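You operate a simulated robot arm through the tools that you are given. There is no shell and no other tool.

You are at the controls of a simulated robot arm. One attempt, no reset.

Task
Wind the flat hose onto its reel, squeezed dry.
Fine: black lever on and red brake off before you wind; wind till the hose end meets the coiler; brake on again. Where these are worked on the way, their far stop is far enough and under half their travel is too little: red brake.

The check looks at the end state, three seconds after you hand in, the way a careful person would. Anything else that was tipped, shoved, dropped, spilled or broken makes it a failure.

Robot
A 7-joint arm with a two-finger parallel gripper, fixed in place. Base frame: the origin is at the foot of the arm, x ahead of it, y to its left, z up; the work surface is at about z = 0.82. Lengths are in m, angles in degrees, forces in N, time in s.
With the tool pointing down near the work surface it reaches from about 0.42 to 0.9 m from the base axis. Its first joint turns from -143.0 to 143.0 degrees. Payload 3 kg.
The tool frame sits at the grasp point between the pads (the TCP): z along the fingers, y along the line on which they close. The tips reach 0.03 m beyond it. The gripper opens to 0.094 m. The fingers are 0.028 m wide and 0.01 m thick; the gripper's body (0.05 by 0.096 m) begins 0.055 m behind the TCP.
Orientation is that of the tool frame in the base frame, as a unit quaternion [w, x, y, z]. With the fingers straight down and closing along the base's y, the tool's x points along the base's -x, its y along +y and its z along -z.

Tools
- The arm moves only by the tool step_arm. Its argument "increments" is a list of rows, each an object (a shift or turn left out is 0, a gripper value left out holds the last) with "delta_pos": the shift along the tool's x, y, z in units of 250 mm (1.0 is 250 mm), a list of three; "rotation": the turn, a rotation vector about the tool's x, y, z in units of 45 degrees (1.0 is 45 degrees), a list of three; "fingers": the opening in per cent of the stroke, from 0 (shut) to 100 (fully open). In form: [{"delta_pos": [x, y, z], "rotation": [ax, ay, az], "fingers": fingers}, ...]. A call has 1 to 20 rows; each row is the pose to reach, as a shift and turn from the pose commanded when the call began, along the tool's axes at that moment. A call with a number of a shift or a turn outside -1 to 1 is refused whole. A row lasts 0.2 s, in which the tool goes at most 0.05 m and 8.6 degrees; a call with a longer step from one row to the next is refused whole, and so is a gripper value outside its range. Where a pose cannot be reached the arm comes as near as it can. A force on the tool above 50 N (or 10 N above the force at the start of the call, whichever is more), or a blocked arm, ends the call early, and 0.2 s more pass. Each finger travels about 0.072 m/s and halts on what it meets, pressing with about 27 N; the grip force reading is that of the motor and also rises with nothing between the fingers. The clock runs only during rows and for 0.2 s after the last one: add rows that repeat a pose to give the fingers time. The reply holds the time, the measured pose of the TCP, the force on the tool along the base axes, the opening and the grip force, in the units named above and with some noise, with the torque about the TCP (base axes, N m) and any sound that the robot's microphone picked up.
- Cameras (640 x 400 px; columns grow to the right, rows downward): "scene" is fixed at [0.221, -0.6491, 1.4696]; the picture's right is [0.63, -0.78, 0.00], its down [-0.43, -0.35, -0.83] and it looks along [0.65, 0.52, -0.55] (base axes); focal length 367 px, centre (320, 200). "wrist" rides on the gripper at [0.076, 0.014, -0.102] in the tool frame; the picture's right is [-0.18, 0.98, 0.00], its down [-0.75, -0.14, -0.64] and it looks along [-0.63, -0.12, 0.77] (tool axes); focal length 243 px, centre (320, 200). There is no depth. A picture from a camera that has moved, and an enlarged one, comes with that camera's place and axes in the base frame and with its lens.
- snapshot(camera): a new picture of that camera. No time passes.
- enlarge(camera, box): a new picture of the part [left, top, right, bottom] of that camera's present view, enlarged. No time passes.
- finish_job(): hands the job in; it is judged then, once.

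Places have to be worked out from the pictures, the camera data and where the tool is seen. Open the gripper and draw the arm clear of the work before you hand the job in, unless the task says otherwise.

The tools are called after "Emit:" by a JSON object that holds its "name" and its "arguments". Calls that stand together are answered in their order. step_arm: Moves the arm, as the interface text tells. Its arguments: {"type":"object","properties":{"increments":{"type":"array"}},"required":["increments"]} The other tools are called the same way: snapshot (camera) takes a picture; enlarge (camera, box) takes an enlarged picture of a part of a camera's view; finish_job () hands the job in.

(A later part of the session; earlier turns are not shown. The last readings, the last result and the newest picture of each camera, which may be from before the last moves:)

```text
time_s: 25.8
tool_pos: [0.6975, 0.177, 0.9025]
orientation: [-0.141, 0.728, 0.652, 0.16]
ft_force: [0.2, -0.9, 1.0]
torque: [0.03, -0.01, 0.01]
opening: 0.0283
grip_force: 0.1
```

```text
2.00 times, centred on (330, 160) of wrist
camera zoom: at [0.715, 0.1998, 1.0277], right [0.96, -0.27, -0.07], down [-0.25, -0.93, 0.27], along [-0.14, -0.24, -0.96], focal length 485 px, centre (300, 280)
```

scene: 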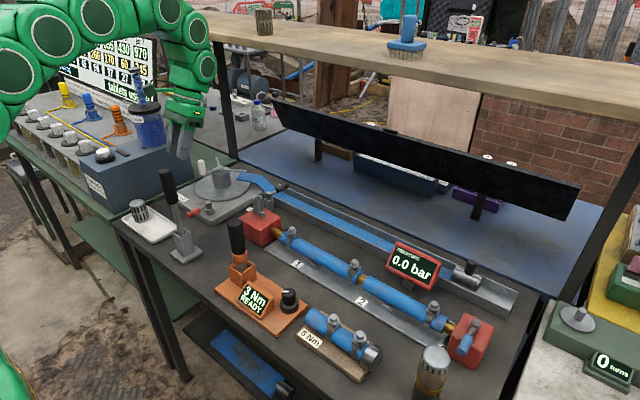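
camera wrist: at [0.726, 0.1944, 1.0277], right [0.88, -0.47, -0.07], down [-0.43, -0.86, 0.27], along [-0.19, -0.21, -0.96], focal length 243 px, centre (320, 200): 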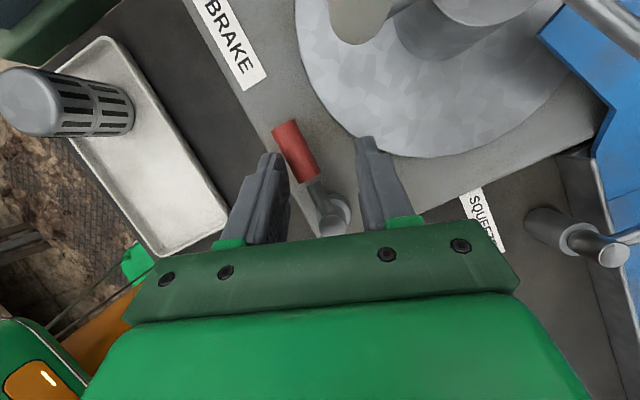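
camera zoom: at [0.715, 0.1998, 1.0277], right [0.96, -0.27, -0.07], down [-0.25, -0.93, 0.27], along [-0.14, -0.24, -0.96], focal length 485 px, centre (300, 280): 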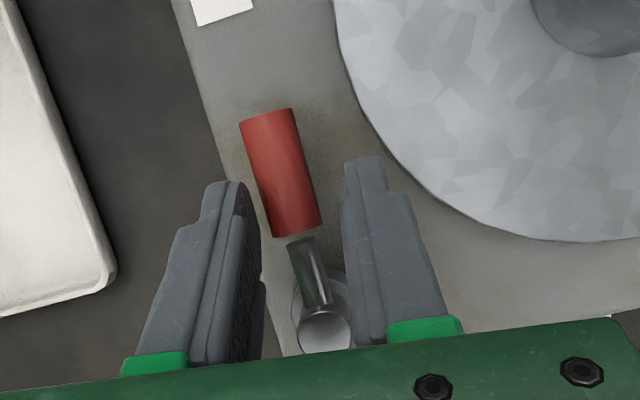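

The forces are back to zero and the handle lies parallel to the plate edge at its 90° stop. I lift straight up.

Emit:
{"name": "step_arm", "arguments": {"increments": [{"delta_pos": [0.05, 0, -0.108]}, {"delta_pos": [0.1, 0, -0.216]}, {"delta_pos": [0.152, 0, -0.326]}, {"delta_pos": [0.203, 0, -0.435]}, {"delta_pos": [0.254, 0, -0.544]}, {"delta_pos": [0.254, 0, -0.544]}]}}

Emit:
{"name": "snapshot", "arguments": {"camera": "wrist"}}

Emit:
{"name": "enlarge", "arguments": {"camera": "scene", "box": [140, 130, 300, 230]}}

```text
time_s: 27.2
tool_pos: [0.6961, 0.1776, 1.051]
orientation: [-0.141, 0.728, 0.651, 0.159]
ft_force: [-0.5, 0.9, 0.8]
torque: [-0.02, 0.01, 0.03]
opening: 0.0283
grip_force: 0.0
```

```text
taken
camera wrist: at [0.7137, 0.2014, 1.1764], right [0.96, -0.28, -0.08], down [-0.25, -0.93, 0.27], along [-0.14, -0.24, -0.96], focal length 243 px, centre (320, 200)
```

wrist: 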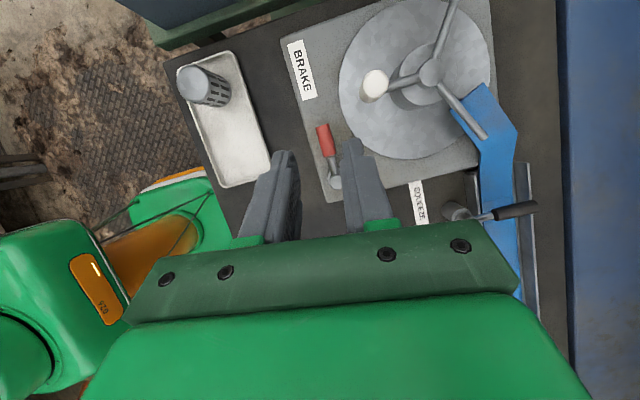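

```text
4.00 times, centred on (220, 180) of scene
camera zoom: at [0.221, -0.6491, 1.4696], right [0.63, -0.78, 0.0], down [-0.43, -0.35, -0.83], along [0.65, 0.52, -0.55], focal length 1466 px, centre (720, 280)
```

zoom: 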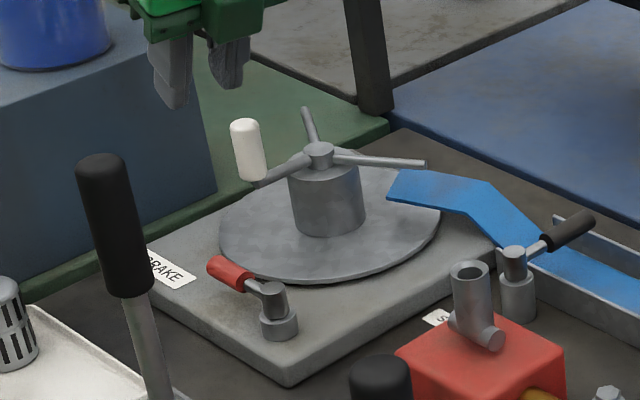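

This near-overhead view shows the crank well, so I enlarge it to measure the hub and knob.

Emit:
{"name": "enlarge", "arguments": {"camera": "wrist", "box": [320, 0, 540, 170]}}

```text
2.35 times, centred on (430, 85) of wrist
camera zoom: at [0.7137, 0.2014, 1.1764], right [0.96, -0.28, -0.08], down [-0.25, -0.93, 0.27], along [-0.14, -0.24, -0.96], focal length 571 px, centre (61, 471)
```

zoom: 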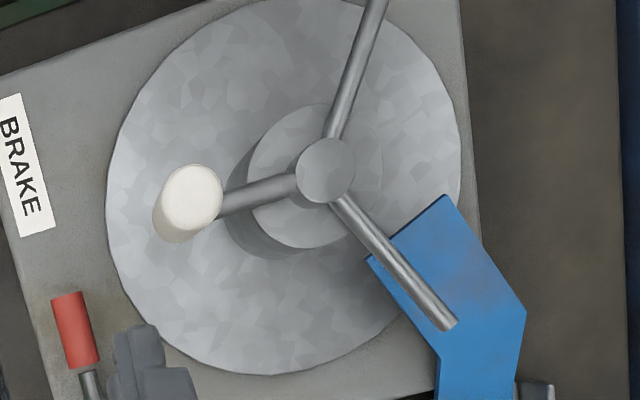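

The hub is at about (0.806, 0.226) with cap top z≈0.93. The knob is at about (0.751, 0.227), 21 mm thick, z 0.922–0.974, on a crank of about 56 mm. For the reach I'll use an outward tilt, so first I yaw the tool back 112° about the vertical.

Emit:
{"name": "step_arm", "arguments": {"increments": [{"rotation": [0.0704, 0, -0.151]}, {"rotation": [0.1409, 0, -0.302]}, {"rotation": [0.2113, 0, -0.453]}, {"rotation": [0.2818, 0, -0.604]}, {"rotation": [0.3522, 0, -0.755]}]}}

Emit:
{"name": "step_arm", "arguments": {"increments": [{"rotation": [0.0704, 0, -0.151]}, {"rotation": [0.1409, 0, -0.302]}, {"rotation": [0.2113, 0, -0.453]}, {"rotation": [0.2818, 0, -0.604]}, {"rotation": [0.3522, 0, -0.755]}]}}

Emit:
{"name": "step_arm", "arguments": {"increments": [{"rotation": [0.0704, 0, -0.151]}, {"rotation": [0.1409, 0, -0.302]}, {"rotation": [0.2113, 0, -0.453]}, {"rotation": [0.2818, 0, -0.604]}, {"rotation": [0.3522, 0, -0.755]}]}}

```text
time_s: 28.4
tool_pos: [0.6951, 0.1787, 1.0499]
orientation: [-0.186, 0.479, 0.852, 0.102]
ft_force: [-0.6, -0.5, -0.3]
torque: [0.01, 0.0, 0.02]
opening: 0.0282
grip_force: 0.2
```

```text
time_s: 29.6
tool_pos: [0.6965, 0.1775, 1.0517]
orientation: [-0.213, 0.18, 0.96, 0.035]
ft_force: [0.4, 1.7, 0.2]
torque: [-0.01, -0.05, -0.05]
opening: 0.0283
grip_force: 0.2
```

```text
time_s: 30.8
tool_pos: [0.6811, 0.1742, 1.0279]
orientation: [-0.215, -0.112, 0.97, -0.029]
ft_force: [0.4, -0.6, -0.1]
torque: [-0.02, 0.0, -0.02]
opening: 0.0281
grip_force: 0.1
out of reach, approached as far as the arm can: row 1, 2, 3, 4, 5
```

The yaw is now about 13°. I tilt the tool about its y axis by -45°, from 25° inward to 20° outward.

Emit:
{"name": "step_arm", "arguments": {"increments": [{"rotation": [0, -0.167, 0]}, {"rotation": [0, -0.333, 0]}, {"rotation": [0, -0.5, 0]}, {"rotation": [0, -0.667, 0]}, {"rotation": [0, -0.833, 0]}, {"rotation": [0, -1.0, 0]}, {"rotation": [0, -1.0, 0]}]}}

Emit:
{"name": "snapshot", "arguments": {"camera": "wrist"}}

Emit:
{"name": "snapshot", "arguments": {"camera": "scene"}}

```text
time_s: 32.4
tool_pos: [0.679, 0.1756, 1.0284]
orientation: [0.173, -0.113, 0.978, 0.015]
ft_force: [0.3, -0.1, 0.6]
torque: [0.03, 0.02, -0.03]
opening: 0.0282
grip_force: 0.0
```

```text
taken
camera wrist: at [0.573, 0.1643, 1.0989], right [-0.06, 1.0, 0.06], down [0.51, -0.02, 0.86], along [0.86, 0.08, -0.5], focal length 243 px, centre (320, 200)
```

wrist: 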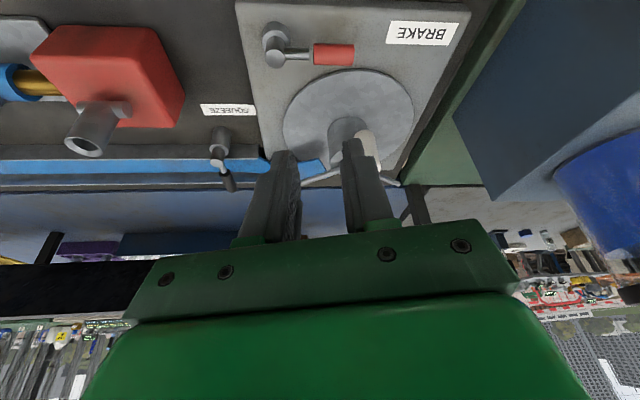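

```text
taken
```

scene: 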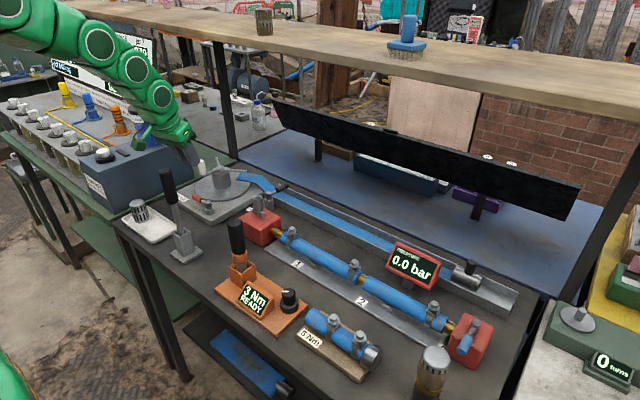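

The tool is at 20° outward tilt with a yaw of 13°. I open the fingers wider and move above the knob, with the tips still over its top.

Emit:
{"name": "step_arm", "arguments": {"increments": [{"delta_pos": [-0.07, 0.034, 0.02], "fingers": 65}, {"delta_pos": [-0.14, 0.067, 0.04], "fingers": 65}, {"delta_pos": [-0.21, 0.1, 0.075], "fingers": 65}, {"delta_pos": [-0.281, 0.134, 0.115], "fingers": 65}, {"delta_pos": [-0.281, 0.134, 0.115], "fingers": 65}]}}

Emit:
{"name": "snapshot", "arguments": {"camera": "wrist"}}

Emit:
{"name": "enlarge", "arguments": {"camera": "scene", "box": [140, 110, 300, 210]}}

```text
time_s: 33.6
tool_pos: [0.7457, 0.2242, 1.0258]
orientation: [0.173, -0.113, 0.978, 0.016]
ft_force: [0.0, -0.3, -0.6]
torque: [-0.01, 0.0, 0.0]
opening: 0.0611
grip_force: 0.0
```

```text
taken
camera wrist: at [0.6397, 0.2138, 1.0963], right [-0.05, 1.0, 0.05], down [0.51, -0.02, 0.86], along [0.86, 0.07, -0.5], focal length 243 px, centre (320, 200)
```

wrist: 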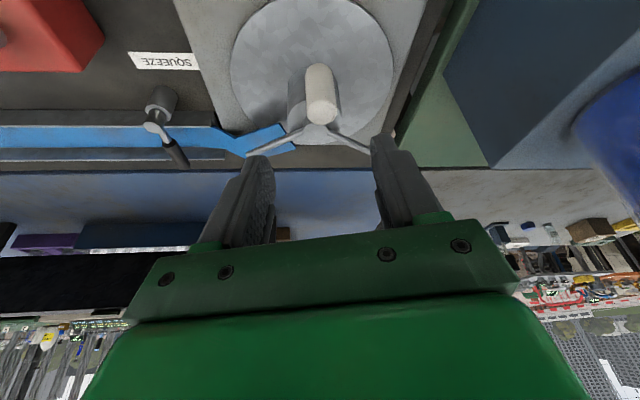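

```text
4.00 times, centred on (220, 160) of scene
camera zoom: at [0.221, -0.6491, 1.4696], right [0.63, -0.78, 0.0], down [-0.43, -0.35, -0.83], along [0.65, 0.52, -0.55], focal length 1466 px, centre (720, 360)
```

zoom: 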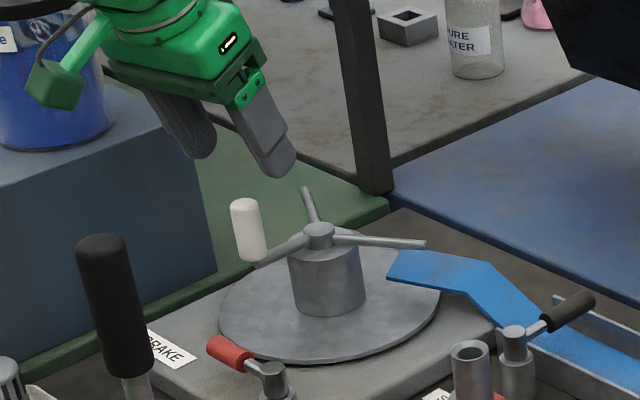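

The knob measures at about (0.748, 0.2275) from here too, and the fork is well aligned. I descend so the fingertips sit just above the spoke.

Emit:
{"name": "step_arm", "arguments": {"increments": [{"delta_pos": [0.029, 0.01, 0.069]}, {"delta_pos": [0.058, 0.01, 0.138]}, {"delta_pos": [0.086, 0.01, 0.207]}, {"delta_pos": [0.086, 0.01, 0.207]}]}}

Emit:
{"name": "snapshot", "arguments": {"camera": "wrist"}}

Emit:
{"name": "enlarge", "arguments": {"camera": "scene", "box": [140, 130, 260, 205]}}

```text
time_s: 34.6
tool_pos: [0.742, 0.2262, 0.9658]
orientation: [0.172, -0.113, 0.978, 0.016]
ft_force: [-0.4, -0.2, -0.8]
torque: [-0.02, -0.02, 0.0]
opening: 0.061
grip_force: 0.1
```

```text
taken
camera wrist: at [0.6358, 0.2158, 1.0372], right [-0.05, 1.0, 0.05], down [0.51, -0.02, 0.86], along [0.86, 0.07, -0.51], focal length 243 px, centre (320, 200)
```

wrist: 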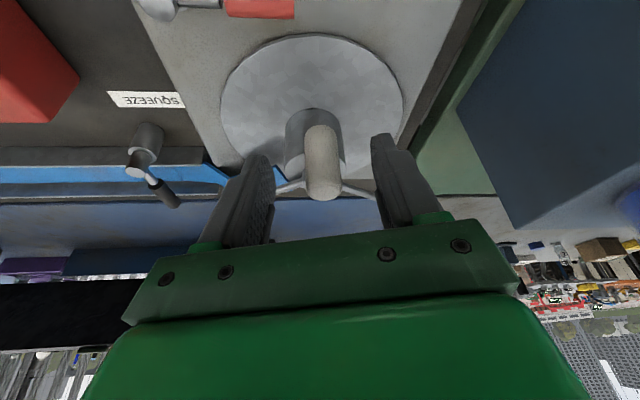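

```text
5.33 times, centred on (200, 168) of scene
camera zoom: at [0.221, -0.6491, 1.4696], right [0.63, -0.78, 0.0], down [-0.43, -0.35, -0.83], along [0.65, 0.52, -0.55], focal length 1955 px, centre (960, 373)
```

zoom: 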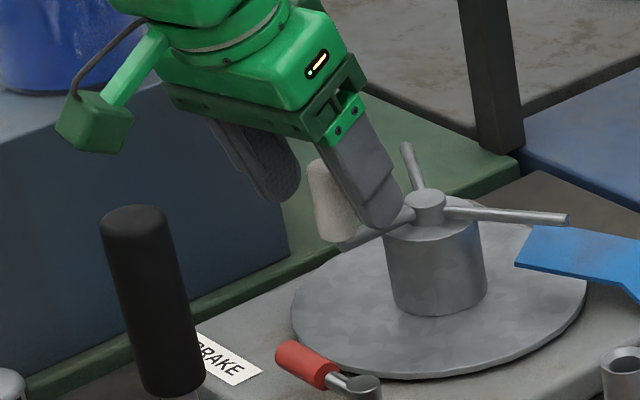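

The fork is centred on the knob. I raise 4 mm for spoke clearance and close the fingers on it.

Emit:
{"name": "step_arm", "arguments": {"increments": [{"delta_pos": [-0.0055, 0, -0.015], "fingers": 65}, {"delta_pos": [-0.0055, 0, -0.015], "fingers": 30}, {"delta_pos": [-0.0055, 0, -0.015], "fingers": 15}, {"delta_pos": [-0.0055, 0, -0.015], "fingers": 5}, {"delta_pos": [-0.0055, 0, -0.015], "fingers": 5}]}}

Emit:
{"name": "snapshot", "arguments": {"camera": "wrist"}}

Emit:
{"name": "enlarge", "arguments": {"camera": "scene", "box": [140, 130, 260, 205]}}

```text
time_s: 35.8
tool_pos: [0.7414, 0.2274, 0.9715]
orientation: [0.173, -0.113, 0.978, 0.016]
ft_force: [-0.8, 17.0, -3.4]
torque: [0.7, 0.14, 0.15]
opening: 0.0196
grip_force: 45.2
```

```text
taken
camera wrist: at [0.636, 0.2168, 1.0418], right [-0.06, 1.0, 0.06], down [0.51, -0.02, 0.86], along [0.86, 0.08, -0.5], focal length 243 px, centre (320, 200)
```

wrist: 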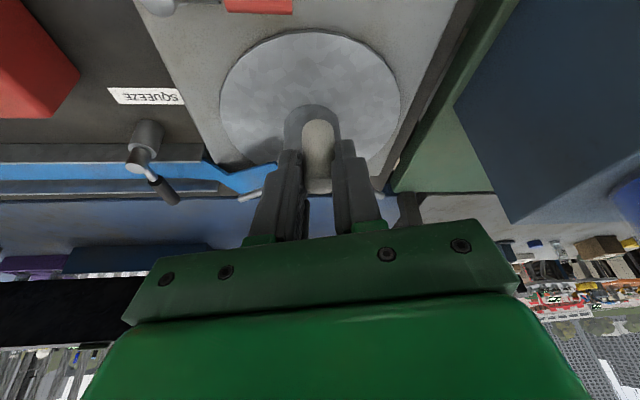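

```text
5.33 times, centred on (200, 168) of scene
camera zoom: at [0.221, -0.6491, 1.4696], right [0.63, -0.78, 0.0], down [-0.43, -0.35, -0.83], along [0.65, 0.52, -0.55], focal length 1955 px, centre (960, 373)
```

zoom: 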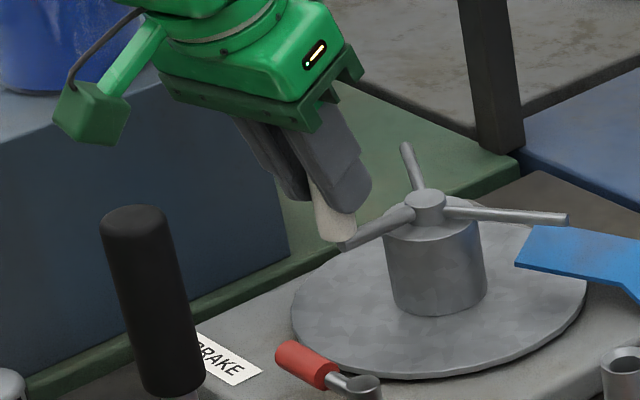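

The knob is gripped at an opening of 19.6 mm. The hose enters on the far side heading +y, so winding is counter-clockwise. I try the first 60° in small steps.

Emit:
{"name": "step_arm", "arguments": {"increments": [{"delta_pos": [0.0053, -0.039, -0.0019]}, {"delta_pos": [0.0041, -0.0784, -0.0015]}, {"delta_pos": [-0.0035, -0.1169, 0.0013]}, {"delta_pos": [-0.0172, -0.1535, 0.0063]}, {"delta_pos": [-0.0367, -0.187, 0.0134]}, {"delta_pos": [-0.0614, -0.2164, 0.0223]}]}}

Emit:
{"name": "snapshot", "arguments": {"camera": "wrist"}}

Emit:
{"name": "snapshot", "arguments": {"camera": "scene"}}

Emit:
{"name": "enlarge", "arguments": {"camera": "scene", "box": [140, 130, 300, 230]}}

```text
time_s: 36.1
tool_pos: [0.7428, 0.2282, 0.9701]
orientation: [0.173, -0.116, 0.978, 0.018]
ft_force: [11.3, 14.7, -3.8]
torque: [0.58, -0.37, 0.14]
opening: 0.0199
grip_force: 45.2
stopped in row 1: the force on the tool passed its limit at 66 N (the readings are from after the stop); the commanded pose is now the measured one
```

```text
taken
camera wrist: at [0.6359, 0.2161, 1.0416], right [-0.06, 1.0, 0.06], down [0.51, -0.02, 0.86], along [0.86, 0.08, -0.5], focal length 243 px, centre (320, 200)
```

wrist: 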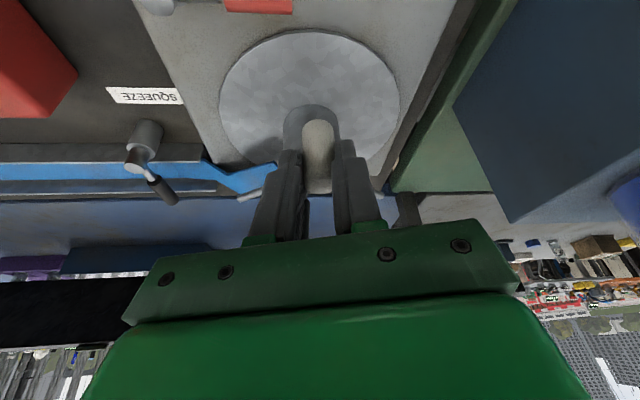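

```text
taken
```

scene: 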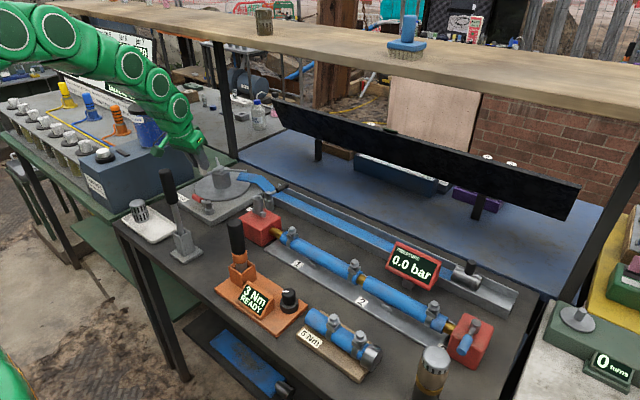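

```text
4.00 times, centred on (220, 180) of scene
camera zoom: at [0.221, -0.6491, 1.4696], right [0.63, -0.78, 0.0], down [-0.43, -0.35, -0.83], along [0.65, 0.52, -0.55], focal length 1466 px, centre (720, 280)
```

zoom: 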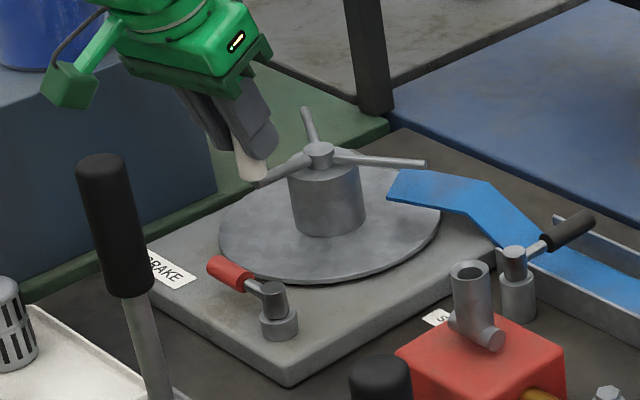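

It is blocked: 66 N after about 1 mm and no motion. I test gently in the opposite direction to tell an end stop from an engaged brake.

Emit:
{"name": "step_arm", "arguments": {"increments": [{"delta_pos": [-0.002, 0.0075, 0.0007]}, {"delta_pos": [-0.0039, 0.0151, 0.0014]}, {"delta_pos": [-0.0063, 0.0226, 0.0023]}, {"delta_pos": [-0.0088, 0.0301, 0.0032]}]}}

Emit:
{"name": "snapshot", "arguments": {"camera": "wrist"}}

Emit:
{"name": "enlarge", "arguments": {"camera": "scene", "box": [140, 130, 300, 230]}}

```text
time_s: 37.1
tool_pos: [0.7443, 0.235, 0.9708]
orientation: [0.174, -0.117, 0.978, 0.018]
ft_force: [-9.5, -0.3, 6.9]
torque: [0.29, 0.27, 0.03]
opening: 0.0194
grip_force: 45.0
```

```text
taken
camera wrist: at [0.6363, 0.2228, 1.0417], right [-0.06, 1.0, 0.06], down [0.51, -0.02, 0.86], along [0.86, 0.08, -0.5], focal length 243 px, centre (320, 200)
```

wrist: 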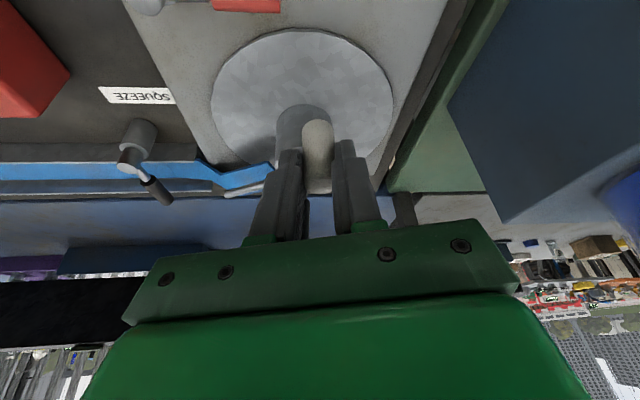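

```text
4.00 times, centred on (220, 180) of scene
camera zoom: at [0.221, -0.6491, 1.4696], right [0.63, -0.78, 0.0], down [-0.43, -0.35, -0.83], along [0.65, 0.52, -0.55], focal length 1466 px, centre (720, 280)
```

zoom: 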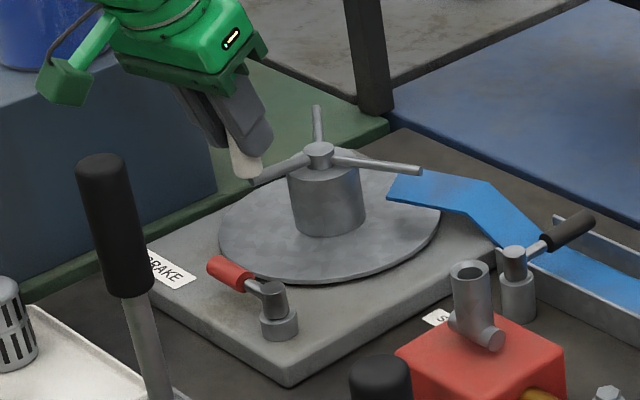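

The crank turns freely clockwise by about 8° at low force. So the brake is off, and counter-clockwise was just the fully-unwound stop. I continue clockwise by 60° and then check that the hose coupling advances.

Emit:
{"name": "step_arm", "arguments": {"increments": [{"delta_pos": [-0.0165, 0.0353, 0.006]}, {"delta_pos": [-0.0385, 0.0669, 0.014]}, {"delta_pos": [-0.0654, 0.094, 0.0238]}, {"delta_pos": [-0.0963, 0.1158, 0.035]}, {"delta_pos": [-0.1302, 0.1315, 0.0474]}, {"delta_pos": [-0.1662, 0.1407, 0.0605]}]}}

Emit:
{"name": "snapshot", "arguments": {"camera": "wrist"}}

Emit:
{"name": "snapshot", "arguments": {"camera": "scene"}}

Emit:
{"name": "enlarge", "arguments": {"camera": "scene", "box": [140, 130, 300, 230]}}

Emit:
{"name": "enlarge", "arguments": {"camera": "scene", "box": [360, 220, 560, 345]}}

```text
time_s: 38.5
tool_pos: [0.7759, 0.2809, 0.9706]
orientation: [0.174, -0.115, 0.978, 0.019]
ft_force: [-1.2, 3.0, 4.2]
torque: [0.48, -0.71, -0.02]
opening: 0.0198
grip_force: 45.0
stopped in row 6: the force on the tool passed its limit at 50 N (the readings are from after the stop); the commanded pose is now the measured one
```

```text
taken
camera wrist: at [0.6693, 0.2696, 1.0414], right [-0.06, 1.0, 0.06], down [0.51, -0.02, 0.86], along [0.86, 0.08, -0.5], focal length 243 px, centre (320, 200)
```

wrist: 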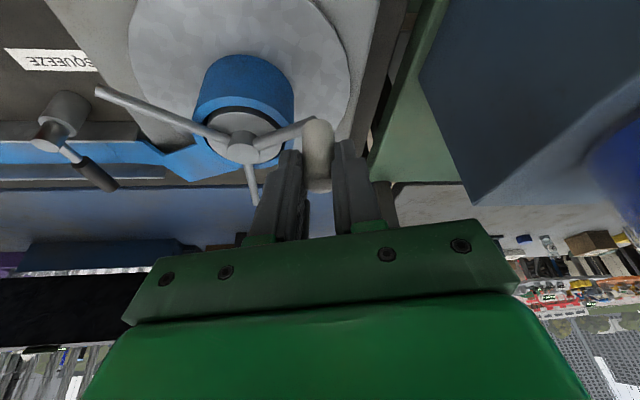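

```text
taken
```

scene: 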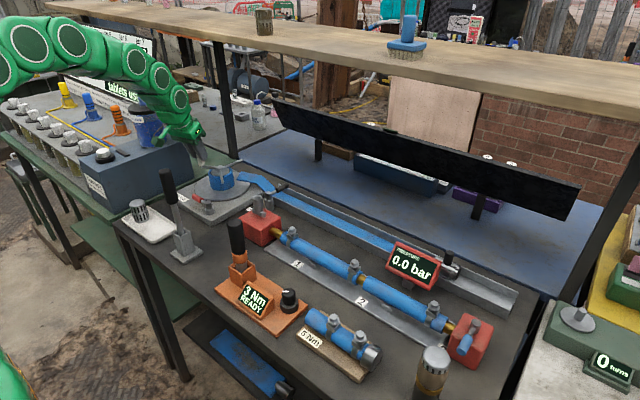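

```text
4.00 times, centred on (220, 180) of scene
camera zoom: at [0.221, -0.6491, 1.4696], right [0.63, -0.78, 0.0], down [-0.43, -0.35, -0.83], along [0.65, 0.52, -0.55], focal length 1466 px, centre (720, 280)
```

zoom: 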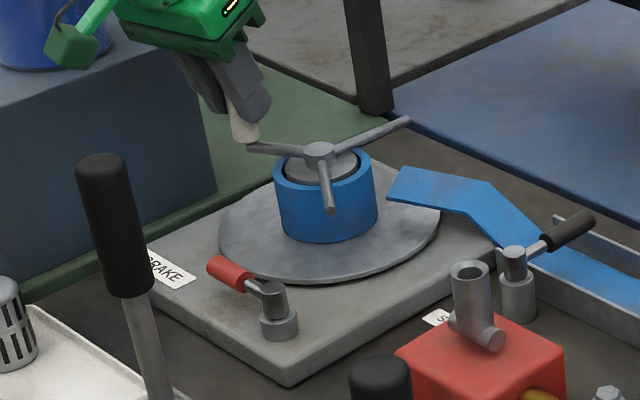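

```text
3.20 times, centred on (460, 282) of scene
camera zoom: at [0.221, -0.6491, 1.4696], right [0.63, -0.78, 0.0], down [-0.43, -0.35, -0.83], along [0.65, 0.52, -0.55], focal length 1173 px, centre (-128, -64)
```

zoom: 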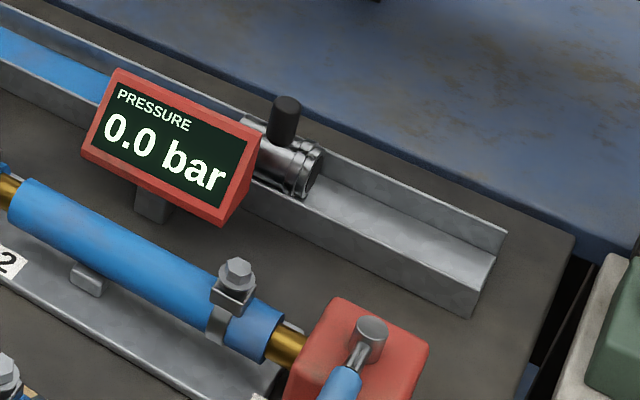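

The coupling has advanced and a blue coil has formed on the hub, so clockwise is winding. The two tool positions fit a circle of radius about 58 mm about (0.807, 0.227), and the crank is at about 115°. I continue with the corrected radius for 60°.

Emit:
{"name": "step_arm", "arguments": {"increments": [{"delta_pos": [-0.0378, 0.0044, 0.0137]}, {"delta_pos": [-0.0757, 0.0017, 0.0275]}, {"delta_pos": [-0.1126, -0.008, 0.041]}, {"delta_pos": [-0.1474, -0.0243, 0.0536]}, {"delta_pos": [-0.179, -0.0468, 0.0651]}, {"delta_pos": [-0.2065, -0.0748, 0.0751]}]}}

Emit:
{"name": "snapshot", "arguments": {"camera": "wrist"}}

Emit:
{"name": "snapshot", "arguments": {"camera": "scene"}}

Emit:
{"name": "enlarge", "arguments": {"camera": "scene", "box": [140, 130, 300, 230]}}

```text
time_s: 40.0
tool_pos: [0.8314, 0.2809, 0.9711]
orientation: [0.175, -0.116, 0.977, 0.02]
ft_force: [4.4, 7.9, -10.9]
torque: [0.33, -0.36, 0.08]
opening: 0.0196
grip_force: 45.4
stopped in row 6: the force on the tool passed its limit at 52 N (the readings are from after the stop); the commanded pose is now the measured one
```

```text
taken
camera wrist: at [0.7258, 0.2677, 1.0412], right [-0.06, 1.0, 0.06], down [0.5, -0.02, 0.86], along [0.86, 0.09, -0.5], focal length 243 px, centre (320, 200)
```

wrist: 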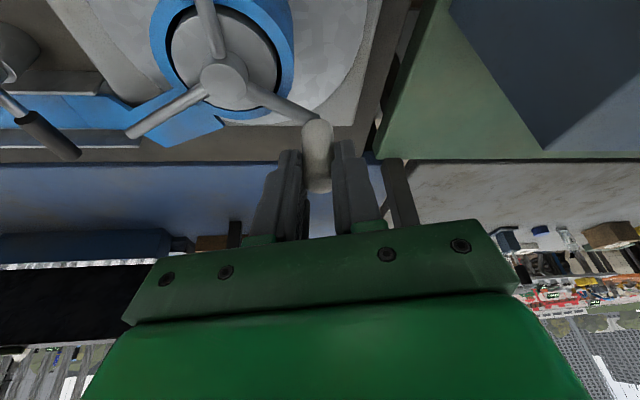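

```text
taken
```

scene: 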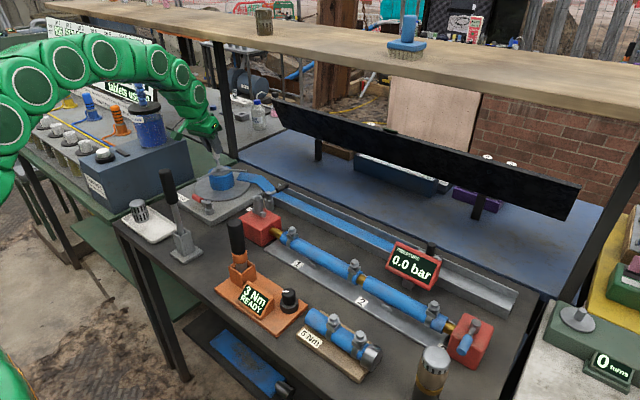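

```text
4.00 times, centred on (220, 180) of scene
camera zoom: at [0.221, -0.6491, 1.4696], right [0.63, -0.78, 0.0], down [-0.43, -0.35, -0.83], along [0.65, 0.52, -0.55], focal length 1466 px, centre (720, 280)
```

zoom: 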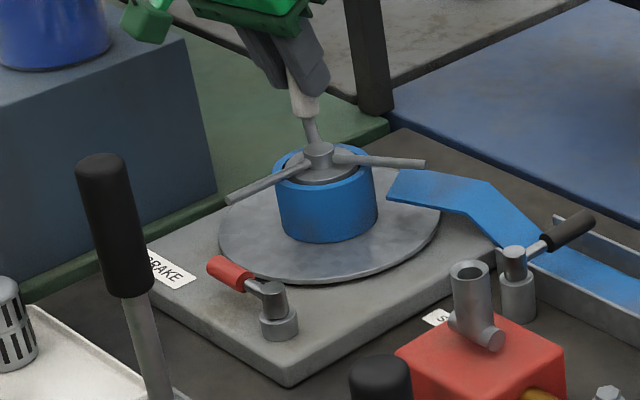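

The spokes put the crank now at about 60°. Three tool positions fit radius 60 mm with the TCP circle centre at (0.8024, 0.228). I continue 70° round the far side with the refined circle.

Emit:
{"name": "step_arm", "arguments": {"increments": [{"delta_pos": [-0.0261, -0.0313, 0.0095]}, {"delta_pos": [-0.0467, -0.0669, 0.017]}, {"delta_pos": [-0.0612, -0.1058, 0.0223]}, {"delta_pos": [-0.0691, -0.1468, 0.0251]}, {"delta_pos": [-0.0702, -0.1886, 0.0255]}, {"delta_pos": [-0.0645, -0.23, 0.0235]}, {"delta_pos": [-0.052, -0.2697, 0.0189]}]}}

Emit:
{"name": "snapshot", "arguments": {"camera": "wrist"}}

Emit:
{"name": "enlarge", "arguments": {"camera": "scene", "box": [140, 130, 300, 230]}}

```text
time_s: 41.6
tool_pos: [0.8606, 0.216, 0.9718]
orientation: [0.174, -0.117, 0.978, 0.02]
ft_force: [26.6, -6.2, -14.7]
torque: [-0.23, 0.65, -0.08]
opening: 0.0198
grip_force: 44.9
```

```text
taken
camera wrist: at [0.7545, 0.2041, 1.0415], right [-0.06, 1.0, 0.06], down [0.5, -0.02, 0.86], along [0.86, 0.08, -0.5], focal length 243 px, centre (320, 200)
```

wrist: 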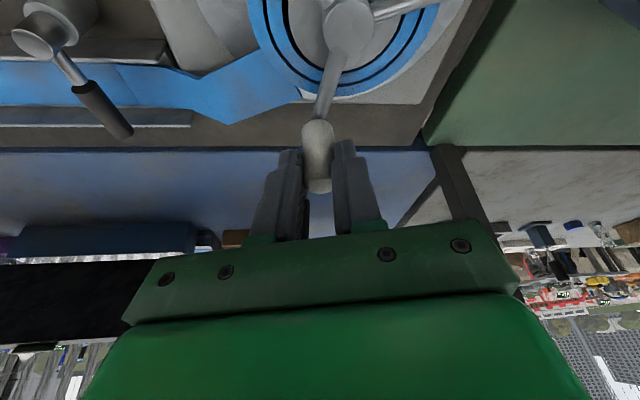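

```text
4.00 times, centred on (220, 180) of scene
camera zoom: at [0.221, -0.6491, 1.4696], right [0.63, -0.78, 0.0], down [-0.43, -0.35, -0.83], along [0.65, 0.52, -0.55], focal length 1466 px, centre (720, 280)
```

zoom: 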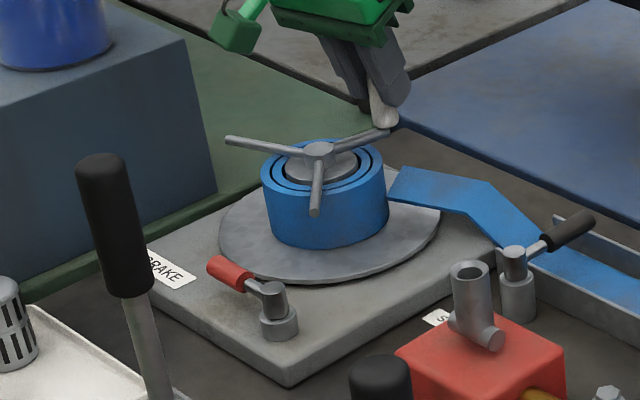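

All 70° went through and a second layer is forming. The radial force of about 27 N suggests a slightly larger circle, radius about 61 mm. I continue with 100° back along the -y side.

Emit:
{"name": "step_arm", "arguments": {"increments": [{"delta_pos": [0.0083, -0.0446, -0.003]}, {"delta_pos": [0.0332, -0.0779, -0.0121]}, {"delta_pos": [0.0631, -0.1062, -0.023]}, {"delta_pos": [0.0972, -0.1284, -0.0353]}, {"delta_pos": [0.1343, -0.1441, -0.0489]}, {"delta_pos": [0.1735, -0.1527, -0.0631]}, {"delta_pos": [0.2135, -0.1538, -0.0777]}, {"delta_pos": [0.253, -0.1476, -0.0921]}, {"delta_pos": [0.291, -0.1342, -0.1059]}, {"delta_pos": [0.3261, -0.114, -0.1186]}]}}

Emit:
{"name": "snapshot", "arguments": {"camera": "wrist"}}

Emit:
{"name": "snapshot", "arguments": {"camera": "scene"}}

Emit:
{"name": "enlarge", "arguments": {"camera": "scene", "box": [140, 130, 300, 230]}}

```text
time_s: 42.6
tool_pos: [0.8437, 0.1844, 0.9718]
orientation: [0.174, -0.117, 0.978, 0.022]
ft_force: [-2.2, 3.1, 3.4]
torque: [-0.18, 0.82, 0.02]
opening: 0.0194
grip_force: 45.4
stopped in row 5: the force on the tool passed its limit at 52 N (the readings are from after the stop); the commanded pose is now the measured one
```

```text
taken
camera wrist: at [0.737, 0.171, 1.0418], right [-0.07, 1.0, 0.07], down [0.51, -0.02, 0.86], along [0.86, 0.09, -0.5], focal length 243 px, centre (320, 200)
```

wrist: 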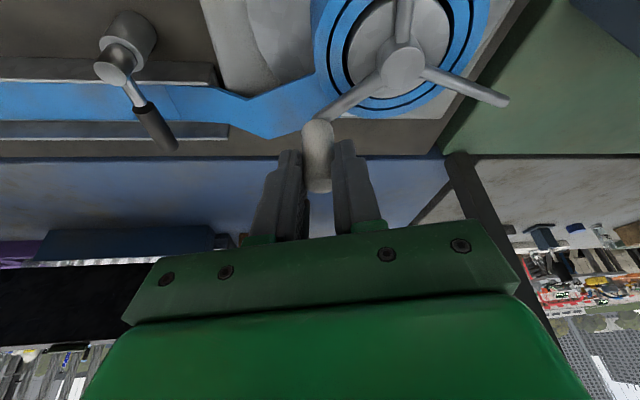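

```text
taken
```

scene: 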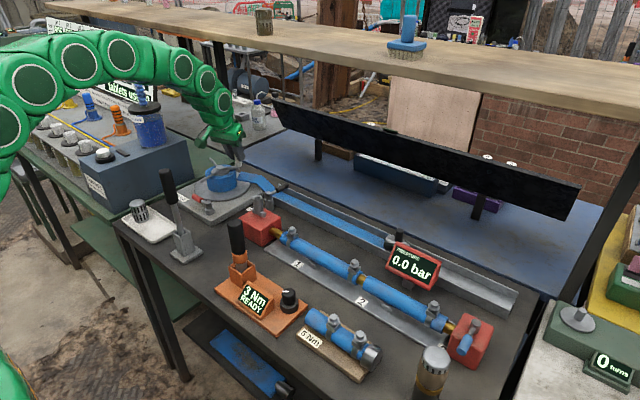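

```text
4.00 times, centred on (220, 180) of scene
camera zoom: at [0.221, -0.6491, 1.4696], right [0.63, -0.78, 0.0], down [-0.43, -0.35, -0.83], along [0.65, 0.52, -0.55], focal length 1466 px, centre (720, 280)
```

zoom: 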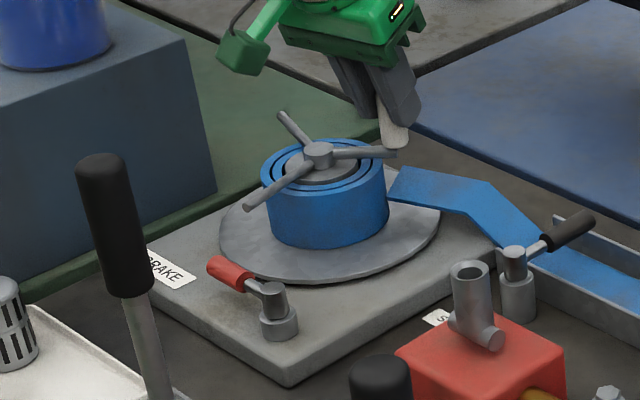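

The force limit cut in at about -47° again, and the circle fit (centre (0.803, 0.2283), radius 60 mm) is consistent. The force looks like speed-dependent drag from the squeezed hose, so I slow to 6° per row. The coupling has come about 0.19 m in 230°, so roughly 500° remain.

Emit:
{"name": "step_arm", "arguments": {"increments": [{"delta_pos": [0.0212, -0.0112, -0.0077]}, {"delta_pos": [0.0433, -0.0199, -0.0158]}, {"delta_pos": [0.0662, -0.0262, -0.0241]}, {"delta_pos": [0.0895, -0.0298, -0.0326]}, {"delta_pos": [0.1131, -0.0309, -0.0412]}, {"delta_pos": [0.1367, -0.0293, -0.0497]}, {"delta_pos": [0.16, -0.0251, -0.0582]}, {"delta_pos": [0.1827, -0.0184, -0.0665]}, {"delta_pos": [0.2047, -0.0091, -0.0745]}, {"delta_pos": [0.2256, 0.0025, -0.0821]}, {"delta_pos": [0.2453, 0.0164, -0.0893]}, {"delta_pos": [0.2635, 0.0324, -0.0959]}, {"delta_pos": [0.28, 0.0504, -0.1019]}, {"delta_pos": [0.2946, 0.0701, -0.1072]}, {"delta_pos": [0.3073, 0.0913, -0.1118]}]}}

Emit:
{"name": "snapshot", "arguments": {"camera": "wrist"}}

Emit:
{"name": "enlarge", "arguments": {"camera": "scene", "box": [140, 130, 300, 230]}}

```text
time_s: 45.8
tool_pos: [0.7579, 0.1871, 0.9704]
orientation: [0.174, -0.119, 0.977, 0.022]
ft_force: [31.3, 28.7, -4.6]
torque: [0.6, -1.25, 0.17]
opening: 0.0195
grip_force: 45.1
```

```text
taken
camera wrist: at [0.6522, 0.1736, 1.0417], right [-0.07, 1.0, 0.06], down [0.51, -0.02, 0.86], along [0.86, 0.09, -0.5], focal length 243 px, centre (320, 200)
```

wrist: 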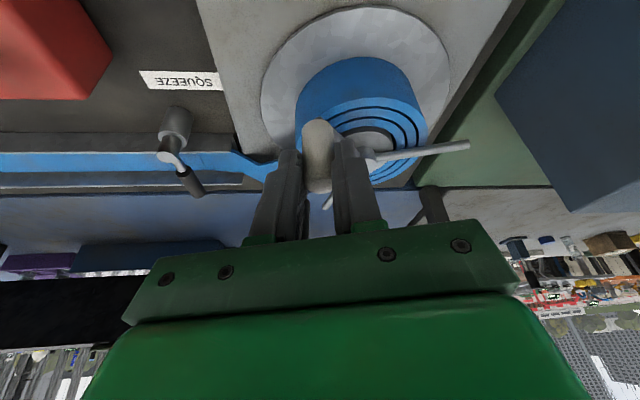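

```text
4.00 times, centred on (220, 180) of scene
camera zoom: at [0.221, -0.6491, 1.4696], right [0.63, -0.78, 0.0], down [-0.43, -0.35, -0.83], along [0.65, 0.52, -0.55], focal length 1466 px, centre (720, 280)
```

zoom: 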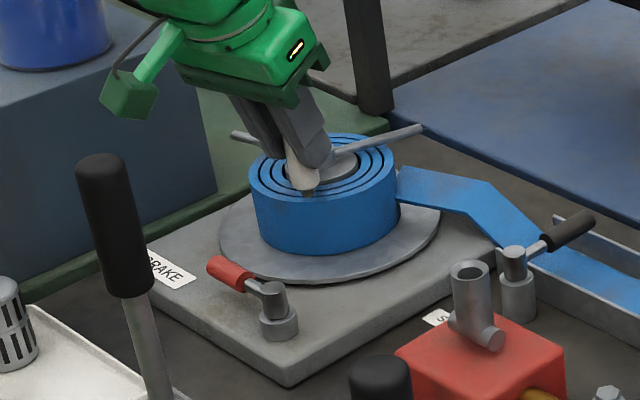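

All 90° went through, and the coil now has three to four layers. The end force of about 42 N points towards the hub, so I shift the circle centre slightly to (0.8055, 0.2295) and continue another 90°.

Emit:
{"name": "step_arm", "arguments": {"increments": [{"delta_pos": [0.0003, 0.025, -0.0001]}, {"delta_pos": [0.0086, 0.0486, -0.0031]}, {"delta_pos": [0.0145, 0.0729, -0.0053]}, {"delta_pos": [0.0179, 0.0978, -0.0065]}, {"delta_pos": [0.0189, 0.1229, -0.0069]}, {"delta_pos": [0.0174, 0.148, -0.0063]}, {"delta_pos": [0.0135, 0.1727, -0.0049]}, {"delta_pos": [0.0071, 0.1969, -0.0026]}, {"delta_pos": [-0.0016, 0.2203, 0.0006]}, {"delta_pos": [-0.0125, 0.2425, 0.0046]}, {"delta_pos": [-0.0256, 0.2634, 0.0093]}, {"delta_pos": [-0.0406, 0.2828, 0.0148]}, {"delta_pos": [-0.0575, 0.3004, 0.0209]}, {"delta_pos": [-0.076, 0.316, 0.0276]}, {"delta_pos": [-0.096, 0.3294, 0.0349]}]}}

Emit:
{"name": "snapshot", "arguments": {"camera": "wrist"}}

Emit:
{"name": "snapshot", "arguments": {"camera": "scene"}}

Emit:
{"name": "enlarge", "arguments": {"camera": "scene", "box": [140, 130, 300, 230]}}

```text
time_s: 49.0
tool_pos: [0.7631, 0.2737, 0.972]
orientation: [0.173, -0.119, 0.978, 0.021]
ft_force: [-12.8, 12.9, -21.3]
torque: [-0.03, 1.26, 0.1]
opening: 0.0195
grip_force: 45.2
```

```text
taken
camera wrist: at [0.6576, 0.2598, 1.0414], right [-0.07, 1.0, 0.06], down [0.51, -0.02, 0.86], along [0.86, 0.09, -0.5], focal length 243 px, centre (320, 200)
```

wrist: 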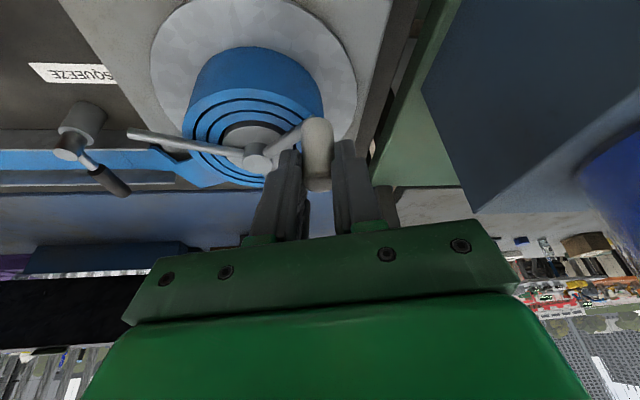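

```text
taken
```

scene: 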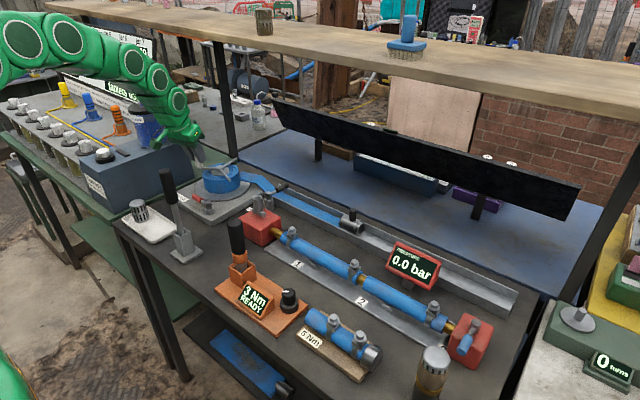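

```text
4.00 times, centred on (220, 180) of scene
camera zoom: at [0.221, -0.6491, 1.4696], right [0.63, -0.78, 0.0], down [-0.43, -0.35, -0.83], along [0.65, 0.52, -0.55], focal length 1466 px, centre (720, 280)
```

zoom: 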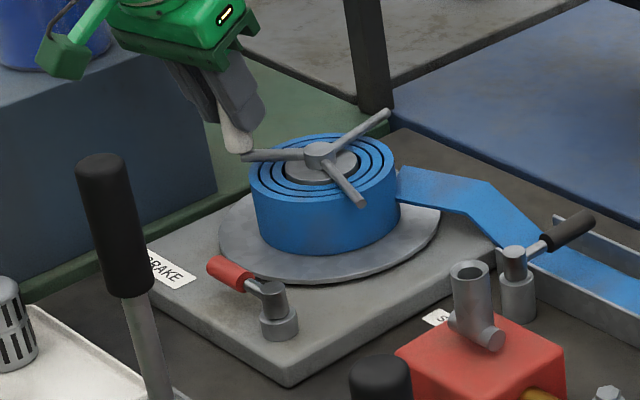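

About 407° is wound and the coupling has come to about y=-0.21, with forces staying moderate. I continue 120° at the same pace.

Emit:
{"name": "step_arm", "arguments": {"increments": [{"delta_pos": [-0.0212, 0.0112, 0.0077]}, {"delta_pos": [-0.0433, 0.0199, 0.0158]}, {"delta_pos": [-0.0662, 0.0262, 0.0241]}, {"delta_pos": [-0.0895, 0.0298, 0.0326]}, {"delta_pos": [-0.1131, 0.0309, 0.0412]}, {"delta_pos": [-0.1367, 0.0293, 0.0497]}, {"delta_pos": [-0.16, 0.0251, 0.0582]}, {"delta_pos": [-0.1827, 0.0184, 0.0665]}, {"delta_pos": [-0.2047, 0.0091, 0.0745]}, {"delta_pos": [-0.2256, -0.0025, 0.0821]}, {"delta_pos": [-0.2453, -0.0164, 0.0893]}, {"delta_pos": [-0.2635, -0.0324, 0.0959]}, {"delta_pos": [-0.28, -0.0504, 0.1019]}, {"delta_pos": [-0.2946, -0.0701, 0.1072]}, {"delta_pos": [-0.3073, -0.0913, 0.1118]}, {"delta_pos": [-0.3178, -0.1138, 0.1156]}, {"delta_pos": [-0.326, -0.1373, 0.1186]}, {"delta_pos": [-0.3319, -0.1617, 0.1208]}, {"delta_pos": [-0.3353, -0.1865, 0.122]}, {"delta_pos": [-0.3363, -0.2116, 0.1224]}]}}

Emit:
{"name": "snapshot", "arguments": {"camera": "scene"}}

Emit:
{"name": "enlarge", "arguments": {"camera": "scene", "box": [140, 130, 300, 230]}}

Emit:
{"name": "snapshot", "arguments": {"camera": "wrist"}}

```text
time_s: 53.2
tool_pos: [0.8628, 0.2427, 0.9696]
orientation: [0.172, -0.118, 0.978, 0.021]
ft_force: [-35.2, -8.3, -21.7]
torque: [-0.07, 0.49, 0.0]
opening: 0.0198
grip_force: 45.1
```

```text
taken
```

scene: 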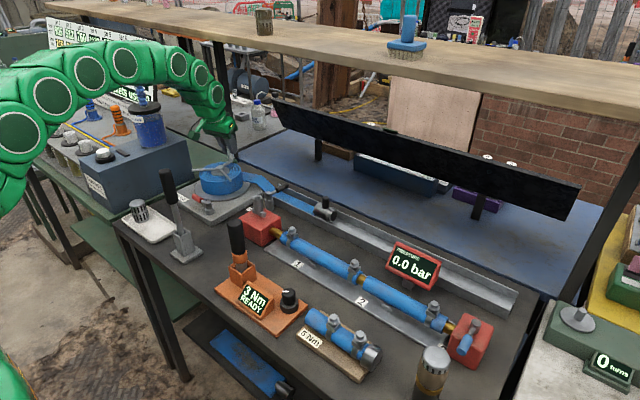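

```text
4.00 times, centred on (220, 180) of scene
camera zoom: at [0.221, -0.6491, 1.4696], right [0.63, -0.78, 0.0], down [-0.43, -0.35, -0.83], along [0.65, 0.52, -0.55], focal length 1466 px, centre (720, 280)
```

zoom: 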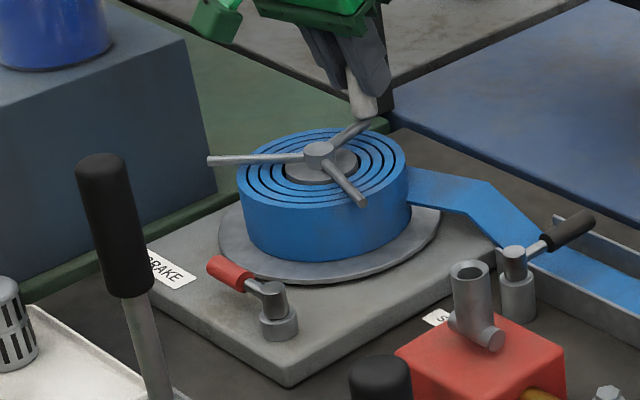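

```text
taken
camera wrist: at [0.7567, 0.2291, 1.042], right [-0.07, 1.0, 0.06], down [0.51, -0.02, 0.86], along [0.86, 0.09, -0.5], focal length 243 px, centre (320, 200)
```

wrist: 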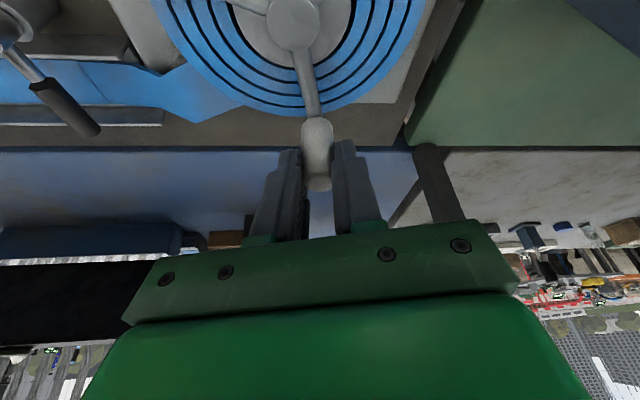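

The coupling is now at about y=-0.11 after some 527°. The end force pulls the tool inward, so I trim the centre back to (0.8035, 0.229) and do another 72°, watching the coupling.

Emit:
{"name": "step_arm", "arguments": {"increments": [{"delta_pos": [0.0092, -0.0252, -0.0034]}, {"delta_pos": [0.0132, -0.05, -0.0048]}, {"delta_pos": [0.0195, -0.0742, -0.0071]}, {"delta_pos": [0.0282, -0.0976, -0.0103]}, {"delta_pos": [0.0392, -0.1198, -0.0143]}, {"delta_pos": [0.0522, -0.1407, -0.019]}, {"delta_pos": [0.0673, -0.1601, -0.0245]}, {"delta_pos": [0.0841, -0.1777, -0.0306]}, {"delta_pos": [0.1026, -0.1933, -0.0373]}, {"delta_pos": [0.1226, -0.2067, -0.0446]}, {"delta_pos": [0.1437, -0.2179, -0.0523]}, {"delta_pos": [0.1659, -0.2266, -0.0604]}]}}

Emit:
{"name": "snapshot", "arguments": {"camera": "scene"}}

Emit:
{"name": "enlarge", "arguments": {"camera": "scene", "box": [180, 130, 340, 230]}}

Emit:
{"name": "snapshot", "arguments": {"camera": "wrist"}}

```text
time_s: 55.8
tool_pos: [0.8332, 0.176, 0.9721]
orientation: [0.176, -0.117, 0.977, 0.021]
ft_force: [21.4, -38.1, 26.8]
torque: [-1.06, 0.24, -0.3]
opening: 0.0197
grip_force: 44.9
```

```text
taken
```

scene: 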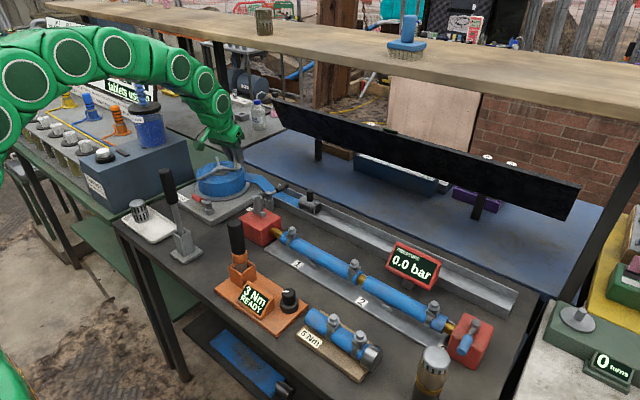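

```text
4.00 times, centred on (260, 180) of scene
camera zoom: at [0.221, -0.6491, 1.4696], right [0.63, -0.78, 0.0], down [-0.43, -0.35, -0.83], along [0.65, 0.52, -0.55], focal length 1466 px, centre (560, 280)
```

zoom: 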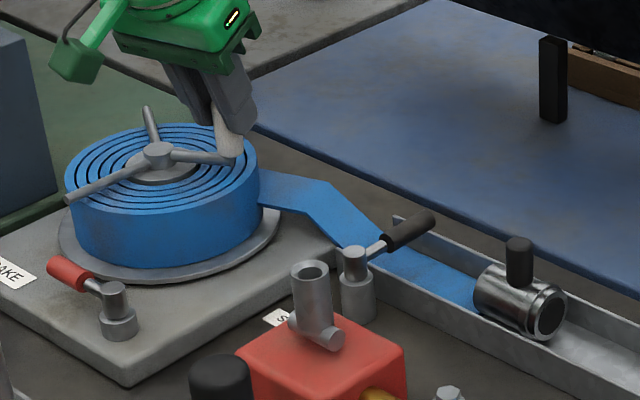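

```text
taken
camera wrist: at [0.7259, 0.1629, 1.0421], right [-0.07, 1.0, 0.06], down [0.5, -0.02, 0.86], along [0.86, 0.09, -0.5], focal length 243 px, centre (320, 200)
```

wrist: 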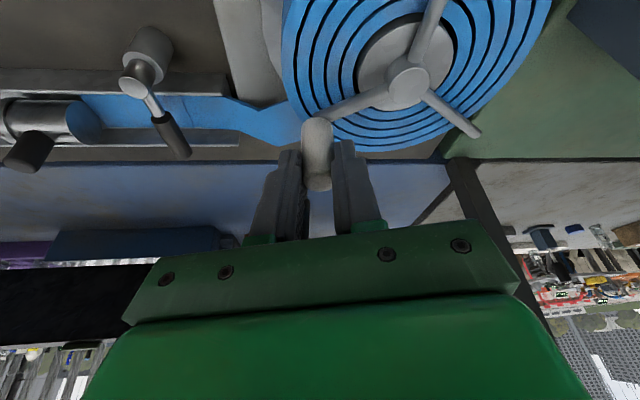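

The coupling's front is at about y≈-0.03, close to the squeeze post. I continue carefully by 36° on a slightly larger circle.

Emit:
{"name": "step_arm", "arguments": {"increments": [{"delta_pos": [0.0197, -0.0171, -0.0072]}, {"delta_pos": [0.0435, -0.0208, -0.0158]}, {"delta_pos": [0.0675, -0.0219, -0.0246]}, {"delta_pos": [0.0914, -0.0203, -0.0333]}, {"delta_pos": [0.1151, -0.016, -0.0419]}, {"delta_pos": [0.1383, -0.0092, -0.0503]}]}}

Emit:
{"name": "enlarge", "arguments": {"camera": "scene", "box": [180, 130, 340, 230]}}

Emit:
{"name": "snapshot", "arguments": {"camera": "wrist"}}

```text
time_s: 57.2
tool_pos: [0.7981, 0.1687, 0.9707]
orientation: [0.173, -0.119, 0.977, 0.022]
ft_force: [2.3, 28.9, 22.5]
torque: [0.55, -0.36, 0.2]
opening: 0.0199
grip_force: 44.9
```

```text
4.00 times, centred on (260, 180) of scene
camera zoom: at [0.221, -0.6491, 1.4696], right [0.63, -0.78, 0.0], down [-0.43, -0.35, -0.83], along [0.65, 0.52, -0.55], focal length 1466 px, centre (560, 280)
```

zoom: 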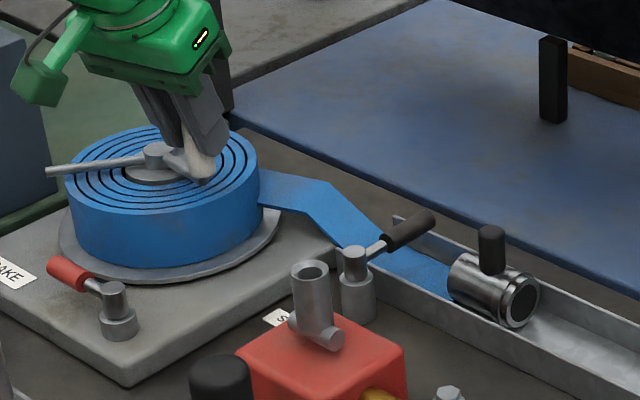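

```text
taken
camera wrist: at [0.6917, 0.1551, 1.0412], right [-0.07, 1.0, 0.07], down [0.51, -0.02, 0.86], along [0.86, 0.09, -0.5], focal length 243 px, centre (320, 200)
```

wrist: 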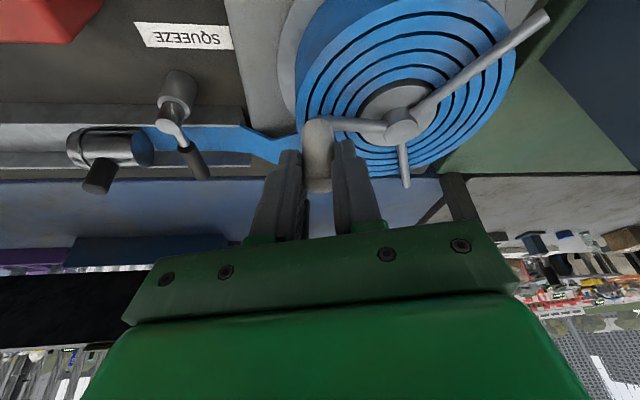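

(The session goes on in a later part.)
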